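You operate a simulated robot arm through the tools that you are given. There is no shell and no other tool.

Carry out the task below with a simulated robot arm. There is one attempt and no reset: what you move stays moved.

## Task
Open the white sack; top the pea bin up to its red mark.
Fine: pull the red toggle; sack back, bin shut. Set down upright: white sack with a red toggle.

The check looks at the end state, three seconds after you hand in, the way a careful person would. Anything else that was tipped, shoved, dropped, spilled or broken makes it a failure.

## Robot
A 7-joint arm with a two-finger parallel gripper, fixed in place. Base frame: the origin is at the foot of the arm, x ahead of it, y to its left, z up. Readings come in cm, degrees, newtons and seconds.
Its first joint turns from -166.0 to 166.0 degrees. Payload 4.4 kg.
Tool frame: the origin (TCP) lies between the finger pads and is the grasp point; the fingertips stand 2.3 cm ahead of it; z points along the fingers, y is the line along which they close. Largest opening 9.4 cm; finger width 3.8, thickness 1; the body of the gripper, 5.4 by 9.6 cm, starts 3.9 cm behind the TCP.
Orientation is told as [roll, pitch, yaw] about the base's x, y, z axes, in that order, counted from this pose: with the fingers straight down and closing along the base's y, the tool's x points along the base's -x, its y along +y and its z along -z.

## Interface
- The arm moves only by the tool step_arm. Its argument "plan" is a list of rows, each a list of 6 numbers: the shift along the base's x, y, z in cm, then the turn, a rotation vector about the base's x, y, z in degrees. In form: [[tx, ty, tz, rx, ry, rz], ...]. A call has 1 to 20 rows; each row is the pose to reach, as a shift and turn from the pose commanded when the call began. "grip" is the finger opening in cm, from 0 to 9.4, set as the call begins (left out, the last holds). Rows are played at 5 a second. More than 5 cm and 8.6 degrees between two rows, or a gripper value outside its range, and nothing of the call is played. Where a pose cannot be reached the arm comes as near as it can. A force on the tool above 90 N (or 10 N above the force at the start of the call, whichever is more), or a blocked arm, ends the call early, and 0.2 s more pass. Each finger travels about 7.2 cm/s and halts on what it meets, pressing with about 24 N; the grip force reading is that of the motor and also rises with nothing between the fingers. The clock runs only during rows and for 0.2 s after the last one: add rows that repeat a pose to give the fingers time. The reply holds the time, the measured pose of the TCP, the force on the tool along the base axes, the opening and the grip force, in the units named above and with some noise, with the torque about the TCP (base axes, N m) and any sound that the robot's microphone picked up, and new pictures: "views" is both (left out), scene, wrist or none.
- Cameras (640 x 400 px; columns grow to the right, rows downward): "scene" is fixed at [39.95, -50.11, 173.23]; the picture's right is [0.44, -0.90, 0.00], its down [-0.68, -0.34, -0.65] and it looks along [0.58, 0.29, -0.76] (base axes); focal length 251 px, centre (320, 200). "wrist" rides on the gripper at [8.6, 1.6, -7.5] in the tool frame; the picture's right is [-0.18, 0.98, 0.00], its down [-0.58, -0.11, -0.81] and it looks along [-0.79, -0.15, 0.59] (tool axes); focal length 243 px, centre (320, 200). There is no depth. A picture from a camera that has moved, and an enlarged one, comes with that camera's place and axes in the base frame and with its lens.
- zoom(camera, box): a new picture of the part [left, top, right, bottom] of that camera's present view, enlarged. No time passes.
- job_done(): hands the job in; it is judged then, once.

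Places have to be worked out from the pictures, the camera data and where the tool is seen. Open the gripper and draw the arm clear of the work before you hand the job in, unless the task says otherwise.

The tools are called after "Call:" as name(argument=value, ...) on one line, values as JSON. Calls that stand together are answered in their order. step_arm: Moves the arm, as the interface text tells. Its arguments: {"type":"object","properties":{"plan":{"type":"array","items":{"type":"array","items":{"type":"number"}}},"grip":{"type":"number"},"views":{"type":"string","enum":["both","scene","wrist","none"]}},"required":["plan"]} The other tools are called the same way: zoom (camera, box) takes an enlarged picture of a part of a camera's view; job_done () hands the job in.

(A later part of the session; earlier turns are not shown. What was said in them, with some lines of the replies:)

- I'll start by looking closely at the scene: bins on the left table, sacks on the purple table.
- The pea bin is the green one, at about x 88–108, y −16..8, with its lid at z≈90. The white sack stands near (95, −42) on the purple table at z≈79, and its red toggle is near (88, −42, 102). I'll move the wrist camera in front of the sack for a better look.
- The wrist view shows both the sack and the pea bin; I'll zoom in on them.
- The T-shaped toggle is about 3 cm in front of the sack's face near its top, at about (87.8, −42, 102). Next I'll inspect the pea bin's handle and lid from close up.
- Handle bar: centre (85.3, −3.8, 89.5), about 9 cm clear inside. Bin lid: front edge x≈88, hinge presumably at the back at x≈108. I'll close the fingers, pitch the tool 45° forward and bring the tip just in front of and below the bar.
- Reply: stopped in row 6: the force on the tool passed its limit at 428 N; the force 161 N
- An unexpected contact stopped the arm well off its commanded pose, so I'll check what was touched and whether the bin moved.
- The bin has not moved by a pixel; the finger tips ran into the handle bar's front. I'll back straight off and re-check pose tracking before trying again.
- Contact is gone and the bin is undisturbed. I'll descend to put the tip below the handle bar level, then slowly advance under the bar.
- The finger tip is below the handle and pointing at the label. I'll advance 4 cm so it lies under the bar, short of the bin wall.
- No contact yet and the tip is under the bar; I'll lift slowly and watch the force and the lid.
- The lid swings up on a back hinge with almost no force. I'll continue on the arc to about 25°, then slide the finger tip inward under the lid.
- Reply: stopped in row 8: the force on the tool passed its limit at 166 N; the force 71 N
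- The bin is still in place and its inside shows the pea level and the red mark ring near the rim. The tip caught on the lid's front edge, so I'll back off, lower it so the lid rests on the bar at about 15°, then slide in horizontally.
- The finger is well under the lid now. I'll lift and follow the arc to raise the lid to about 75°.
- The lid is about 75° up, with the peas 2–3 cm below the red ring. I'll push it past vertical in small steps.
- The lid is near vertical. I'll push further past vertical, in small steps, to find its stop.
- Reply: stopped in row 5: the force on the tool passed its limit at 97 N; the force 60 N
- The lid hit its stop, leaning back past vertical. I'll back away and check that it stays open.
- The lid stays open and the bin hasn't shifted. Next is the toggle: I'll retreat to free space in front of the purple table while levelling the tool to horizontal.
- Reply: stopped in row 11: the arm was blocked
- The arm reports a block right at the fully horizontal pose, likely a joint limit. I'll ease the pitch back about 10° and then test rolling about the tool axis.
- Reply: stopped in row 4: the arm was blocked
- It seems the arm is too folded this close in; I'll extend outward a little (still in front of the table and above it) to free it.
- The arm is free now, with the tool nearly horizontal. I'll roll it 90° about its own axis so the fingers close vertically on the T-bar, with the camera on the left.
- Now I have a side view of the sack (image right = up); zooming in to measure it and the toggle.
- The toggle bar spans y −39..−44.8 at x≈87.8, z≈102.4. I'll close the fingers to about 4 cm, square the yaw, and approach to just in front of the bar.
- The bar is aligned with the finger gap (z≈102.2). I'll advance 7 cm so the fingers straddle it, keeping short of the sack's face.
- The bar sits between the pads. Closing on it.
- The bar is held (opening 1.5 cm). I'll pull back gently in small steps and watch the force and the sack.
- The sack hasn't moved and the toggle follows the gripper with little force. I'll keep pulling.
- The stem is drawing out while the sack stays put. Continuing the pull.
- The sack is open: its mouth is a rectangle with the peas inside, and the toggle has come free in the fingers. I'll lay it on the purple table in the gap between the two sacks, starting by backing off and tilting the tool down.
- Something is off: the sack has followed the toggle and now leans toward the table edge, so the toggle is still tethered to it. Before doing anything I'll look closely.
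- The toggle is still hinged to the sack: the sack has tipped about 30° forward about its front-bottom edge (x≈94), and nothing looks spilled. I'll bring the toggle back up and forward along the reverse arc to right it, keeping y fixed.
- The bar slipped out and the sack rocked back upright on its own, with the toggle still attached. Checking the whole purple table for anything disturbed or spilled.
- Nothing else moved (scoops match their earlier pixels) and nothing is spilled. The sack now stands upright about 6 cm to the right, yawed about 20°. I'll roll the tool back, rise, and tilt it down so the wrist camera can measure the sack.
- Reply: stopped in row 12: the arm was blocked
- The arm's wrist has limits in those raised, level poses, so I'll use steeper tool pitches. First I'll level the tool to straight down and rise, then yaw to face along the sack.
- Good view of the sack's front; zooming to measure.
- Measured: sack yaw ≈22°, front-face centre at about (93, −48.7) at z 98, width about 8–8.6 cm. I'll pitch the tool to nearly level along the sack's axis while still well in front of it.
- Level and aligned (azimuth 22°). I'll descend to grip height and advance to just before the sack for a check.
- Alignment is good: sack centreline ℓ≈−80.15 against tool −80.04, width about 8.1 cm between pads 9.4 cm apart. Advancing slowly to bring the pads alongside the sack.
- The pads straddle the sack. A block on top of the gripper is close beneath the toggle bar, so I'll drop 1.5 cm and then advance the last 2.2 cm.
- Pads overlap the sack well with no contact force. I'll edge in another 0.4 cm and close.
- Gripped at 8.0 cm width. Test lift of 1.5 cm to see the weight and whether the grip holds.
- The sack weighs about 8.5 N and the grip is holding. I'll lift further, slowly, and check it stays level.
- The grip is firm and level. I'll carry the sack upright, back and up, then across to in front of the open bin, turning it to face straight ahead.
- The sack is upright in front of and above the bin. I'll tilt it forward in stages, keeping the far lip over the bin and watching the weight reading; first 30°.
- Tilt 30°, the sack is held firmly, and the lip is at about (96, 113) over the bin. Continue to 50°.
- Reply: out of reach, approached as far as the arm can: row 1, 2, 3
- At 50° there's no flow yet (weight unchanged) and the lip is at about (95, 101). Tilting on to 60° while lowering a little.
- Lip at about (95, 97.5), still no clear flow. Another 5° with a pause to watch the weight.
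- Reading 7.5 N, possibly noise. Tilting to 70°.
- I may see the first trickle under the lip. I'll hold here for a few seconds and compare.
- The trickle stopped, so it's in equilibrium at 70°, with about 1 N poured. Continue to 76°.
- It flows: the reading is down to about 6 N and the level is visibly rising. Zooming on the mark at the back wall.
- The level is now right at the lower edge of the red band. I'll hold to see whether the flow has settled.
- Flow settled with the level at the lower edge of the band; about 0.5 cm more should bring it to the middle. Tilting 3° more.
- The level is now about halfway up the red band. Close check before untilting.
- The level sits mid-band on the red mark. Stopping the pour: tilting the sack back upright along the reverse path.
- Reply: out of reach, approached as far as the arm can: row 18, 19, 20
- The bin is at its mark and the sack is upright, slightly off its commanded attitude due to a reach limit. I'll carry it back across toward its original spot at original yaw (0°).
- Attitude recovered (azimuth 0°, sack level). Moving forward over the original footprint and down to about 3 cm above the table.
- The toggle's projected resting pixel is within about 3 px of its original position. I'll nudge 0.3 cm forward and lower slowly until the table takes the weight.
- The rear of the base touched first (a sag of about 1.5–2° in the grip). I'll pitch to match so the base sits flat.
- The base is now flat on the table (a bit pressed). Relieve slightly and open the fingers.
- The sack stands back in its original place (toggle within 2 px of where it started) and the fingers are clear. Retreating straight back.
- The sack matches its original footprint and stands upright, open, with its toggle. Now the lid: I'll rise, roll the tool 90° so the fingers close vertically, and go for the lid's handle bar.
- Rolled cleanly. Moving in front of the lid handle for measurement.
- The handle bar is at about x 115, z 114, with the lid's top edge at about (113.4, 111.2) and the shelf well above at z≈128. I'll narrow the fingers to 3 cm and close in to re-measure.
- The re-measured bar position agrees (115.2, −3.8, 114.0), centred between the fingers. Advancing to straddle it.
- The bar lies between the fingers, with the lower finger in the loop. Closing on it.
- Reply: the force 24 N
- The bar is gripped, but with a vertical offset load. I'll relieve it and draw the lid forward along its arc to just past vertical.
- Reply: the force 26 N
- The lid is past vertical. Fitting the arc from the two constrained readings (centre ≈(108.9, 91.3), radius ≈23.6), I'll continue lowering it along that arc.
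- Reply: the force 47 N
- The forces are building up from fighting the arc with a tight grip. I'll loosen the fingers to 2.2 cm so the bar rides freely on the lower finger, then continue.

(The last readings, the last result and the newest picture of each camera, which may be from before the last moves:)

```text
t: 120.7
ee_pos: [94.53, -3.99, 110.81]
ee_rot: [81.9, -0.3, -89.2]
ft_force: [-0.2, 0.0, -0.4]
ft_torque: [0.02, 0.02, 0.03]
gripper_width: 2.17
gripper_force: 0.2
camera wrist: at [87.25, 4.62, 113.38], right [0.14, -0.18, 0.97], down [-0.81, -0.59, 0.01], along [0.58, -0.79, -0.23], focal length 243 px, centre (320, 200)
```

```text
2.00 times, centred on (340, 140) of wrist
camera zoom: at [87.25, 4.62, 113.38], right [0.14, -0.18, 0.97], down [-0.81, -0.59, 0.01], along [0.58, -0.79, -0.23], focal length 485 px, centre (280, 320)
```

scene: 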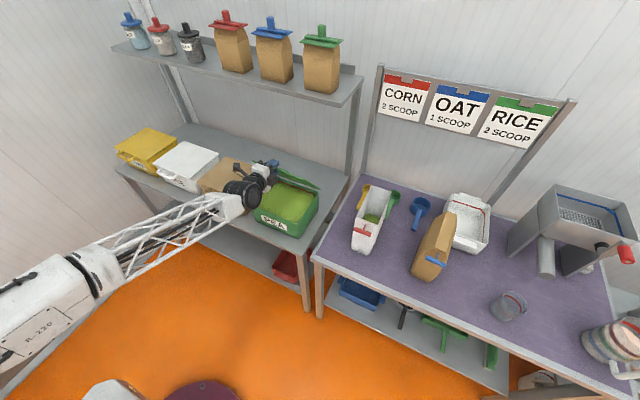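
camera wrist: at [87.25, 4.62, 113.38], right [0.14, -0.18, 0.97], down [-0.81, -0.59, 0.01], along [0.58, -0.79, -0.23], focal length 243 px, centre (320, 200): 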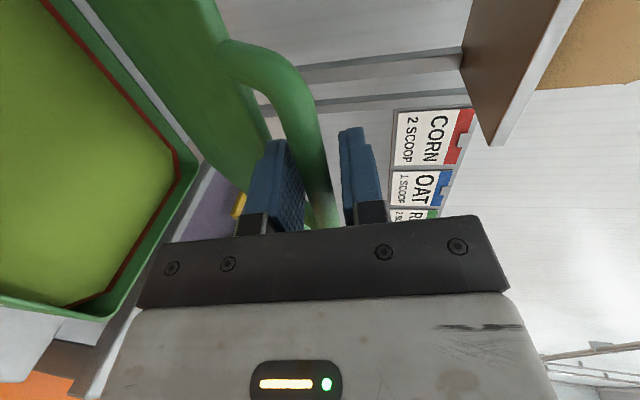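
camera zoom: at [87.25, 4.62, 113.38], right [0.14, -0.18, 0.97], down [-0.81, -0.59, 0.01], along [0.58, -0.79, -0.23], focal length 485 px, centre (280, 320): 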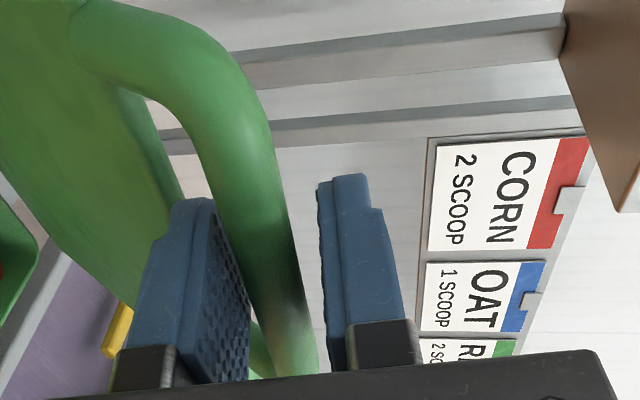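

The bar now rides freely on the lower finger with no load. Lowering the lid along the arc to about 20°.

Call:
step_arm(plan=[[-0.7, 0, -0.4, 0, 0, 0], [-1.45, 0, -0.9, 0, 0, 0], [-2.2, 0, -1.6, 0, 0, 0], [-2.95, 0, -2.3, 0, 0, 0], [-3.65, 0, -3.05, 0, 0, 0], [-4.35, 0, -3.8, 0, 0, 0], [-4.95, 0, -4.65, 0, 0, 0], [-5.55, 0, -5.5, 0, 0, 0], [-6.1, 0, -6.35, 0, 0, 0], [-6.65, 0, -7.2, 0, 0, 0], [-7.15, 0, -8.1, 0, 0, 0], [-7.65, 0, -9, 0, 0, 0], [-8.05, 0, -9.95, 0, 0, 0], [-8.45, 0, -10.9, 0, 0, 0], [-8.45, 0, -10.9, 0, 0, 0]], grip=2.2)

Call:
zoom(camera="wrist", box=[200, 40, 480, 240])

Call:
zoom(camera="scene", box=[240, 135, 340, 245])

```text
t: 123.9
ee_pos: [86.1, -5.68, 100.38]
ee_rot: [81.8, -0.2, -88.3]
ft_force: [0.9, 0.6, -0.3]
ft_torque: [-0.01, -0.02, -0.02]
gripper_width: 2.21
gripper_force: 0.0
out of reach, approached as far as the arm can: row 2, 3, 4, 5, 6, 7, 8, 9, 10, 11, 12, 13, 14, 15
camera wrist: at [78.66, 2.74, 103.0], right [0.15, -0.18, 0.97], down [-0.8, -0.6, 0.01], along [0.59, -0.78, -0.23], focal length 243 px, centre (320, 200)
```

scene: 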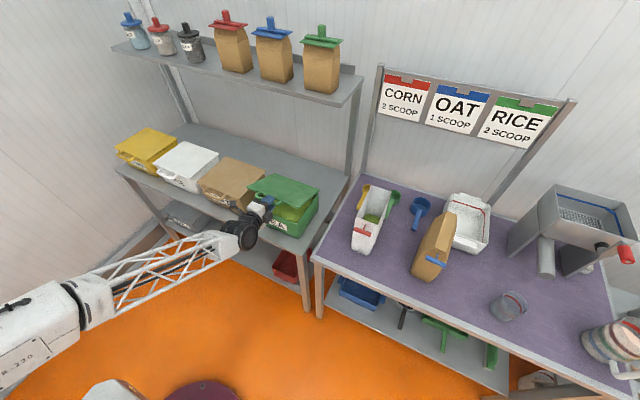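
wrist: 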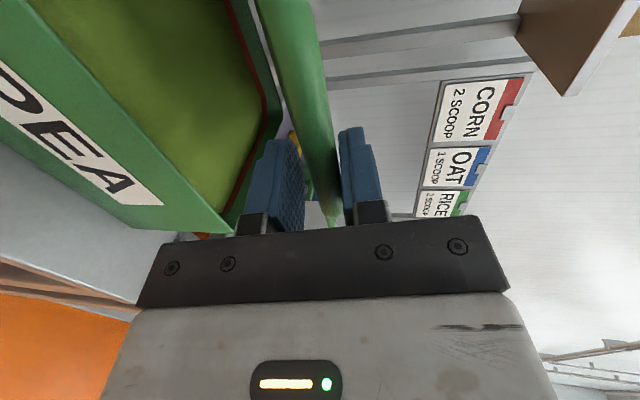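

```text
2.00 times, centred on (340, 140) of wrist
camera zoom: at [78.66, 2.74, 103.0], right [0.15, -0.18, 0.97], down [-0.8, -0.6, 0.01], along [0.59, -0.78, -0.23], focal length 485 px, centre (280, 320)
```

zoom: 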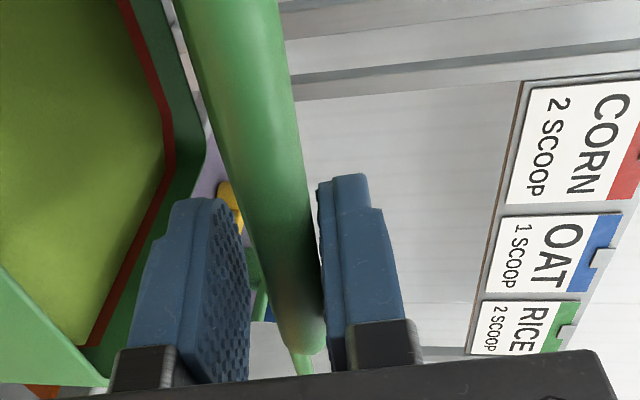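

```text
3.64 times, centred on (290, 190) of scene
camera zoom: at [39.95, -50.11, 173.23], right [0.44, -0.9, 0.0], down [-0.68, -0.34, -0.65], along [0.58, 0.29, -0.76], focal length 911 px, centre (429, 236)
```

zoom: 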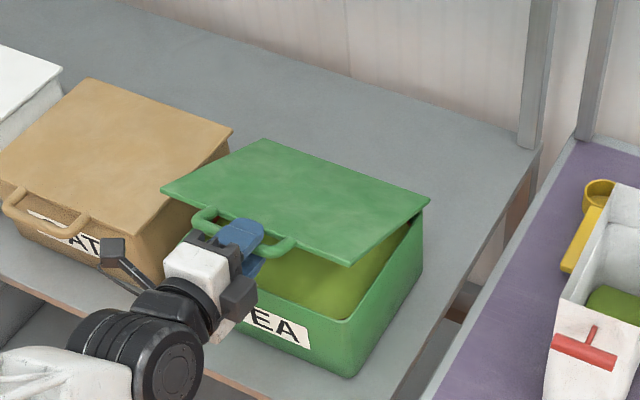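

The lid is down to about 20°, though the arm has drifted 2 cm sideways at its joint limit. I'll pitch the tool down a bit while finishing the descent to ease that, watching that the bar stays between the fingers.

Call:
step_arm(plan=[[-0.1, 0, -0.5, 0, 3, 0], [-0.2, 0, -1, 0, 6, 0], [-0.3, 0, -1.5, 0, 9, 0], [-0.4, 0, -2, 0, 12, 0], [-0.6, 0, -2.9, 0, 14, 0], [-0.8, 0, -3.9, 0, 16, 0], [-0.95, 0, -4.9, 0, 17, 0], [-0.95, 0, -4.9, 0, 17, 0]], grip=2.2)

Call:
zoom(camera="wrist", box=[200, 40, 480, 240])

Call:
zoom(camera="scene", box=[240, 135, 340, 245])

```text
t: 125.7
ee_pos: [85.04, -5.53, 95.49]
ee_rot: [65.0, -0.3, -89.7]
ft_force: [0.5, 0.1, 0.0]
ft_torque: [-0.03, 0.0, -0.01]
gripper_width: 2.2
gripper_force: 0.1
out of reach, approached as far as the arm can: row 1
camera wrist: at [78.91, 3.01, 100.08], right [0.41, -0.18, 0.89], down [-0.77, -0.58, 0.24], along [0.48, -0.79, -0.38], focal length 243 px, centre (320, 200)
```

scene: 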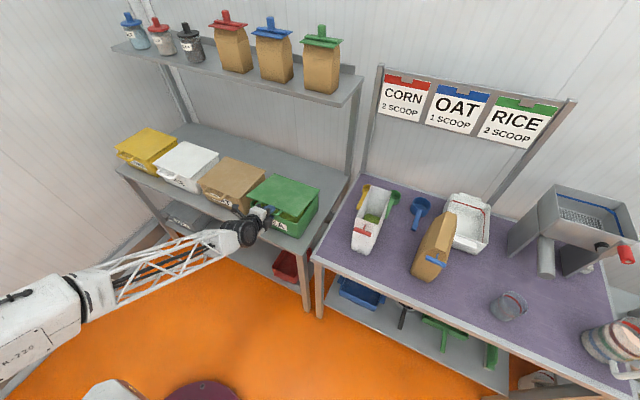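
wrist: 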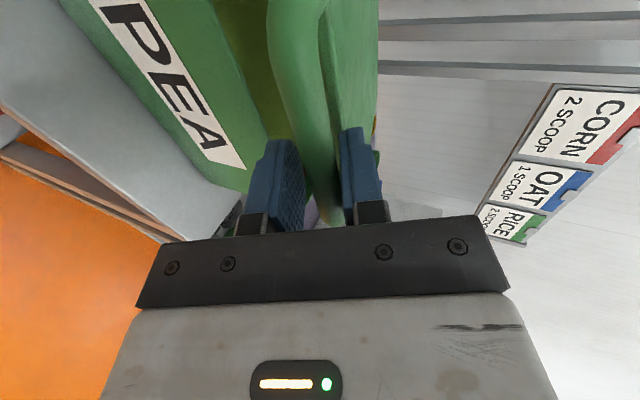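

```text
2.00 times, centred on (340, 140) of wrist
camera zoom: at [78.91, 3.01, 100.08], right [0.41, -0.18, 0.89], down [-0.77, -0.58, 0.24], along [0.48, -0.79, -0.38], focal length 485 px, centre (280, 320)
```

zoom: 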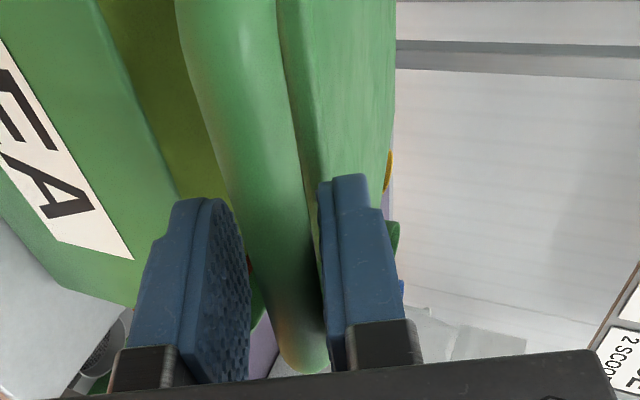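

```text
3.64 times, centred on (290, 190) of scene
camera zoom: at [39.95, -50.11, 173.23], right [0.44, -0.9, 0.0], down [-0.68, -0.34, -0.65], along [0.58, 0.29, -0.76], focal length 911 px, centre (429, 236)
```

zoom: 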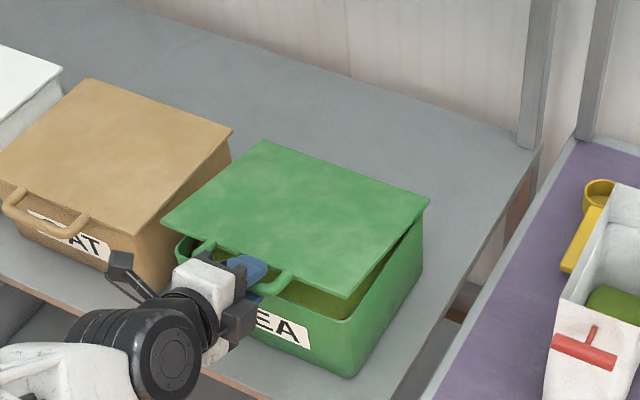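

The lid is nearly closed, about 10°. Lowering the final 4.7 cm.

Call:
step_arm(plan=[[0, 0, -0.7, 0, 0, 0], [-0.1, 0, -1.4, 0, 0, 0], [-0.1, 0, -2.1, 0, 0, 0], [-0.2, 0, -2.8, 0, 0, 0], [-0.2, 0, -3.4, 0, 0, 0], [-0.2, 0, -4, 0, 0, 0], [-0.2, 0, -4.5, 0, 0, 0], [-0.2, 0, -4.5, 0, 0, 0]], grip=2.2)

Call:
zoom(camera="wrist", box=[200, 40, 480, 240])

Call:
zoom(camera="scene", box=[240, 160, 340, 250])

```text
t: 127.5
ee_pos: [84.78, -5.65, 90.93]
ee_rot: [65.1, -0.4, -89.7]
ft_force: [-0.2, -0.4, 0.2]
ft_torque: [0.0, 0.0, 0.0]
gripper_width: 2.2
gripper_force: 0.1
camera wrist: at [78.77, 3.03, 95.57], right [0.41, -0.18, 0.89], down [-0.77, -0.58, 0.24], along [0.48, -0.79, -0.38], focal length 243 px, centre (320, 200)
```

scene: 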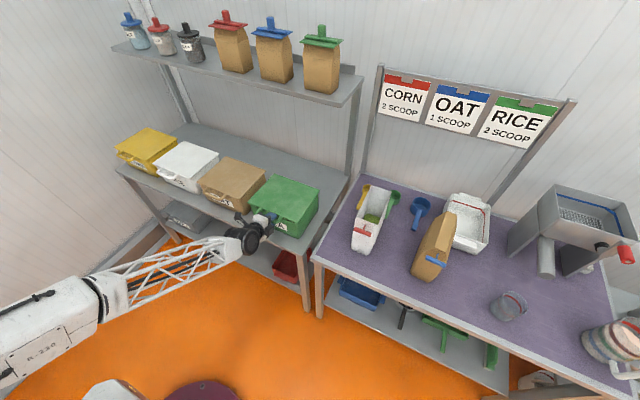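
wrist: 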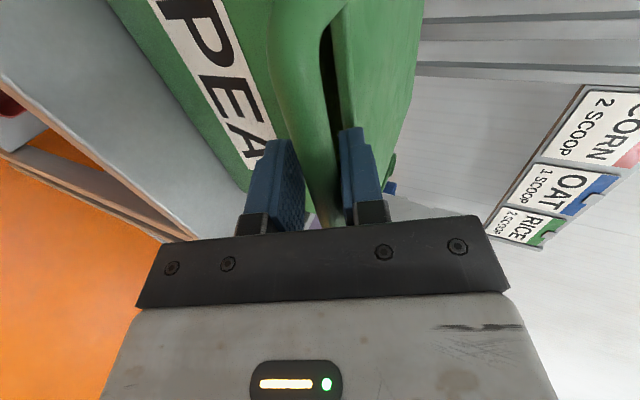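

```text
2.00 times, centred on (340, 140) of wrist
camera zoom: at [78.77, 3.03, 95.57], right [0.41, -0.18, 0.89], down [-0.77, -0.58, 0.24], along [0.48, -0.79, -0.38], focal length 485 px, centre (280, 320)
```

zoom: 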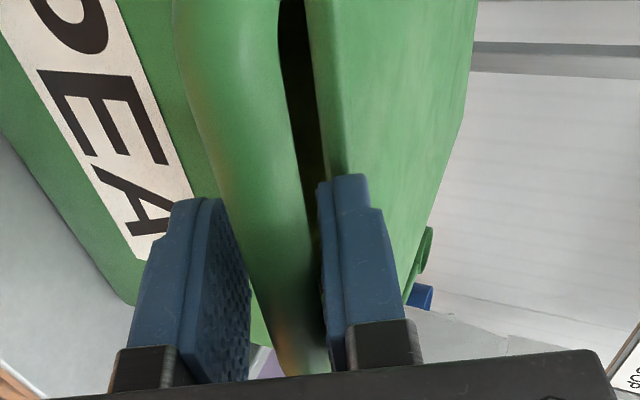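

```text
4.44 times, centred on (290, 205) of scene
camera zoom: at [39.95, -50.11, 173.23], right [0.44, -0.9, 0.0], down [-0.68, -0.34, -0.65], along [0.58, 0.29, -0.76], focal length 1114 px, centre (453, 178)
```

zoom: 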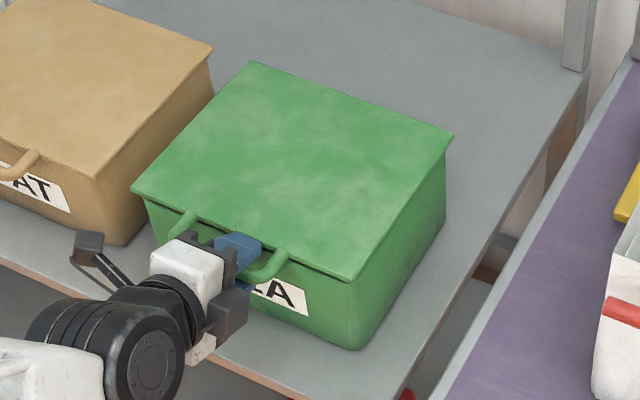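

Only a small gap remains at the lid's front. Lowering a little more until it seats.

Call:
step_arm(plan=[[0, 0, -0.4, 0, 0, 0], [0, 0, -0.8, 0, 0, 0], [0, 0, -1.2, 0, 0, 0], [0, 0, -1.2, 0, 0, 0]], grip=2.2, views="scene")

Call:
zoom(camera="scene", box=[240, 160, 340, 250])

Call:
zoom(camera="wrist", box=[200, 40, 480, 240])

```text
t: 128.5
ee_pos: [84.72, -5.62, 90.0]
ee_rot: [65.3, -0.4, -89.7]
ft_force: [-45.4, 1.8, 28.3]
ft_torque: [-0.53, -1.26, -0.78]
gripper_width: 2.47
gripper_force: 2.7
```

scene: 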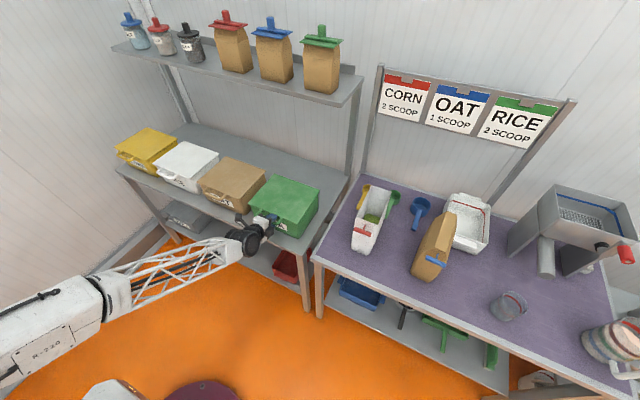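

```text
4.44 times, centred on (290, 205) of scene
camera zoom: at [39.95, -50.11, 173.23], right [0.44, -0.9, 0.0], down [-0.68, -0.34, -0.65], along [0.58, 0.29, -0.76], focal length 1114 px, centre (453, 178)
```

zoom: 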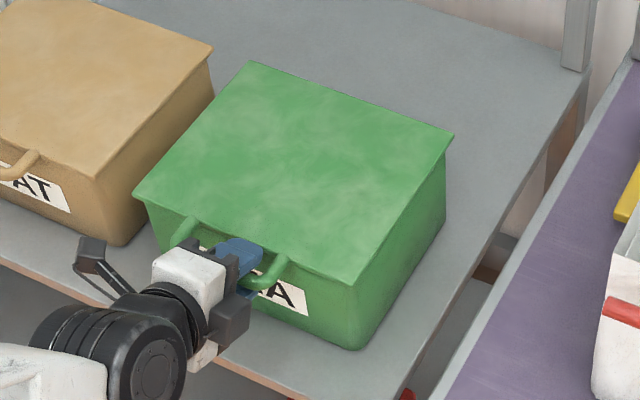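

```text
2.00 times, centred on (340, 140) of wrist
camera zoom: at [78.72, 3.02, 94.56], right [0.41, -0.18, 0.89], down [-0.78, -0.58, 0.24], along [0.48, -0.79, -0.38], focal length 485 px, centre (280, 320)
```

zoom: 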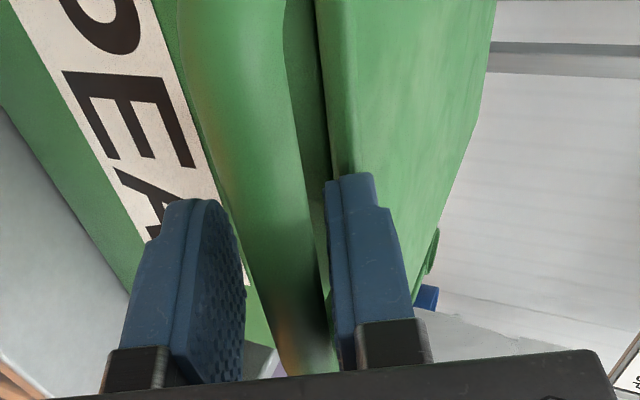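

The lid is seated; the upper finger is pressing on it. I'll ease up, open slightly, and withdraw along the finger axis.

Call:
step_arm(plan=[[-0.2, 0, 0.3, 0, 0, 0], [-0.3, 0, 0.4, 0, 0, 0], [-0.3, 0, 0.4, 0, 0, 0]], grip=3.2, views="none")

Call:
step_arm(plan=[[-0.9, 0, 0.4, 0, 0, 0], [-1.8, 0, 0.8, 0, 0, 0], [-2.7, 0, 1.2, 0, 0, 0], [-3.6, 0, 1.65, 0, 0, 0], [-5.4, 0, 2.5, 0, 0, 0], [-7.2, 0, 3.3, 0, 0, 0], [-7.2, 0, 3.3, 0, 0, 0]], grip=3.2)

Call:
zoom(camera="scene", box=[240, 160, 340, 250])

```text
t: 129.3
ee_pos: [84.54, -5.48, 90.05]
ee_rot: [65.1, -0.3, -89.6]
ft_force: [-0.1, 0.0, -0.5]
ft_torque: [0.0, 0.02, 0.01]
gripper_width: 3.21
gripper_force: 0.0
```

```text
t: 130.9
ee_pos: [77.31, -5.64, 93.4]
ee_rot: [65.1, -0.4, -89.8]
ft_force: [-0.1, 0.0, 0.8]
ft_torque: [0.01, -0.01, 0.01]
gripper_width: 3.23
gripper_force: 0.1
camera wrist: at [71.24, 3.0, 98.02], right [0.41, -0.18, 0.89], down [-0.77, -0.58, 0.24], along [0.48, -0.79, -0.38], focal length 243 px, centre (320, 200)
```

scene: 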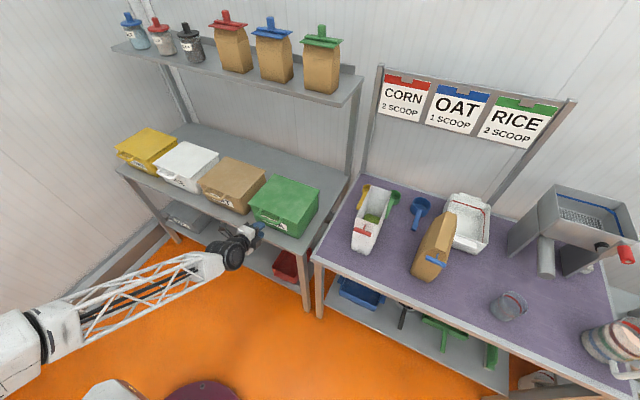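
wrist: 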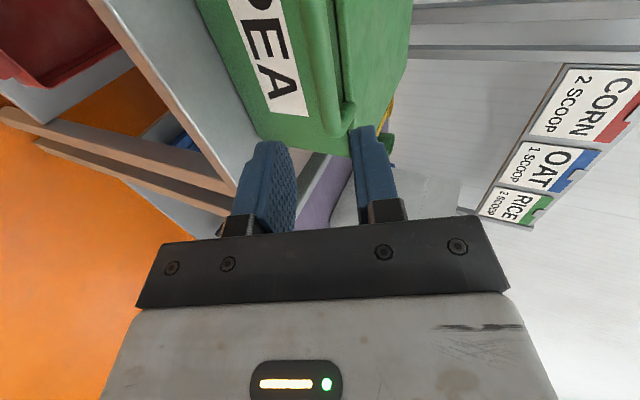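

```text
4.44 times, centred on (290, 205) of scene
camera zoom: at [39.95, -50.11, 173.23], right [0.44, -0.9, 0.0], down [-0.68, -0.34, -0.65], along [0.58, 0.29, -0.76], focal length 1114 px, centre (453, 178)
```

zoom: 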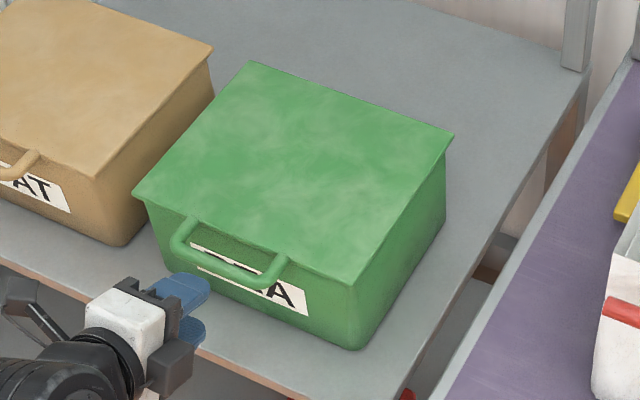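

The lid is shut exactly as at the start, and the bin hasn't moved. Drawing the arm clear and opening the gripper.

Call:
step_arm(plan=[[-1, 0, 2, 0, 3, 0], [-2, 1, 5, 0, 6, 0], [-3, 2, 9, 0, 9, 0], [-4, 4, 13, 0, 12, 0], [-5, 6, 17, 0, 15, 0], [-6, 8, 21, 0, 18, 0], [-7, 11, 24, 0, 21, 0], [-7, 11, 24, 0, 21, 0]], grip=9.4)

Call:
zoom(camera="scene", box=[320, 160, 520, 290])

Call:
zoom(camera="scene", box=[100, 110, 340, 260])

Call:
zoom(camera="scene", box=[340, 170, 420, 270])

```text
t: 132.7
ee_pos: [70.42, 5.45, 117.69]
ee_rot: [44.3, -1.1, -89.1]
ft_force: [0.4, 0.3, -0.4]
ft_torque: [-0.01, -0.02, -0.07]
gripper_width: 9.4
gripper_force: 0.1
out of reach, approached as far as the arm can: row 6
camera wrist: at [66.29, 14.06, 123.87], right [0.71, -0.16, 0.69], down [-0.63, -0.58, 0.51], along [0.32, -0.8, -0.51], focal length 243 px, centre (320, 200)
```

scene: 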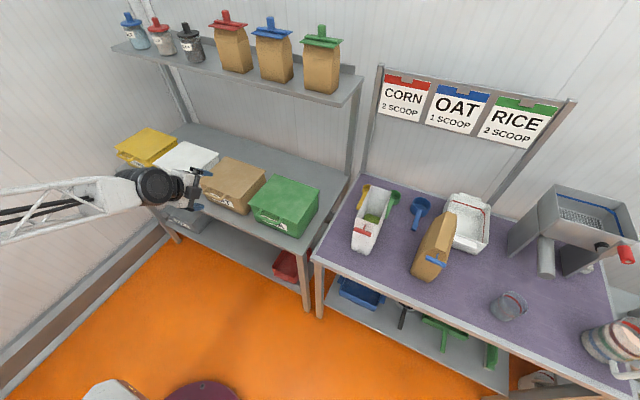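
wrist: 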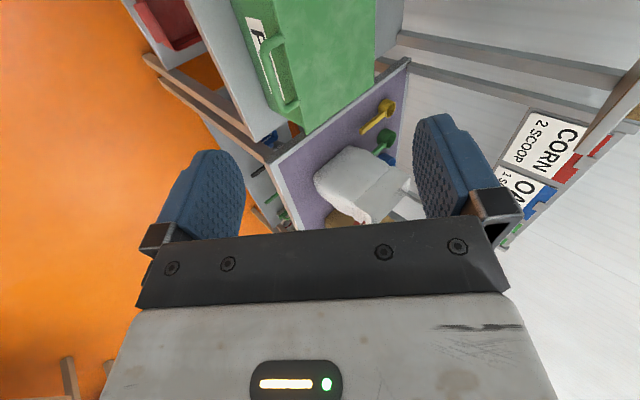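

```text
3.08 times, centred on (420, 225) of scene
camera zoom: at [39.95, -50.11, 173.23], right [0.44, -0.9, 0.0], down [-0.68, -0.34, -0.65], along [0.58, 0.29, -0.76], focal length 771 px, centre (12, 123)
```

zoom: 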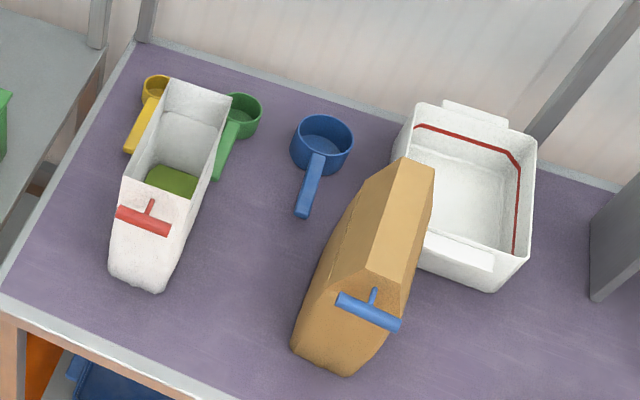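

```text
2.67 times, centred on (220, 185) of scene
camera zoom: at [39.95, -50.11, 173.23], right [0.44, -0.9, 0.0], down [-0.68, -0.34, -0.65], along [0.58, 0.29, -0.76], focal length 668 px, centre (587, 240)
```

zoom: 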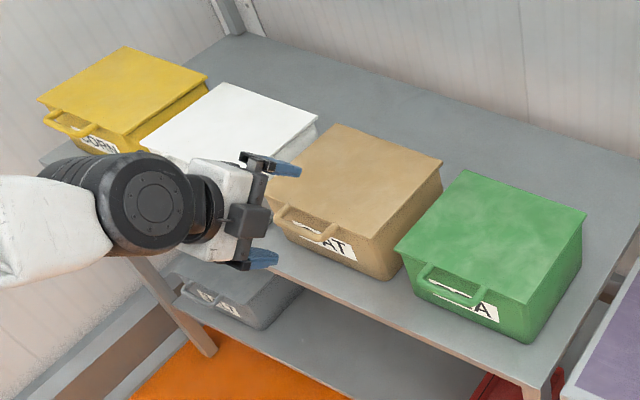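

```text
4.00 times, centred on (380, 220) of scene
camera zoom: at [39.95, -50.11, 173.23], right [0.44, -0.9, 0.0], down [-0.68, -0.34, -0.65], along [0.58, 0.29, -0.76], focal length 1002 px, centre (80, 120)
```

zoom: 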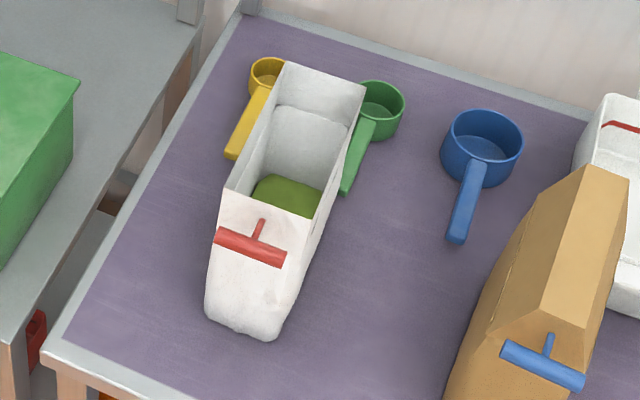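

Everything checks out in the pictures: the pea bin is filled to its mark and shut, and the white sack stands upright in its original place with its toggle. The other items haven't moved, nothing is spilled, and the gripper is open and clear. Handing in.

Call:
job_done()

```text
The job is handed in.
```

The job is handed in. In the last pictures, the pea bin is topped up to its red mark and shut. The white sack is open and back upright where it started.

- **Fill level:** I stopped pouring with the peas about halfway up the red band. The sack still has some peas in it.
- **Sack:** The toggle stayed attached after I pulled it. I took it for loose and moved it, which dragged the sack about 6 cm and tipped it about 30° before it rocked back upright. I saw no spill on the table or floor. The sack was set back to within a few millimetres of its original spot.
- **Lid:** It swung open and shut on its back hinge. Early on, the fingers bumped the handle hard (428 N peak), but the bin did not move and the lid closes as before.
- **Everything else:** The scoops, other bins and brown sack match their starting positions in the pictures. The arm is clear of the work with the gripper open.
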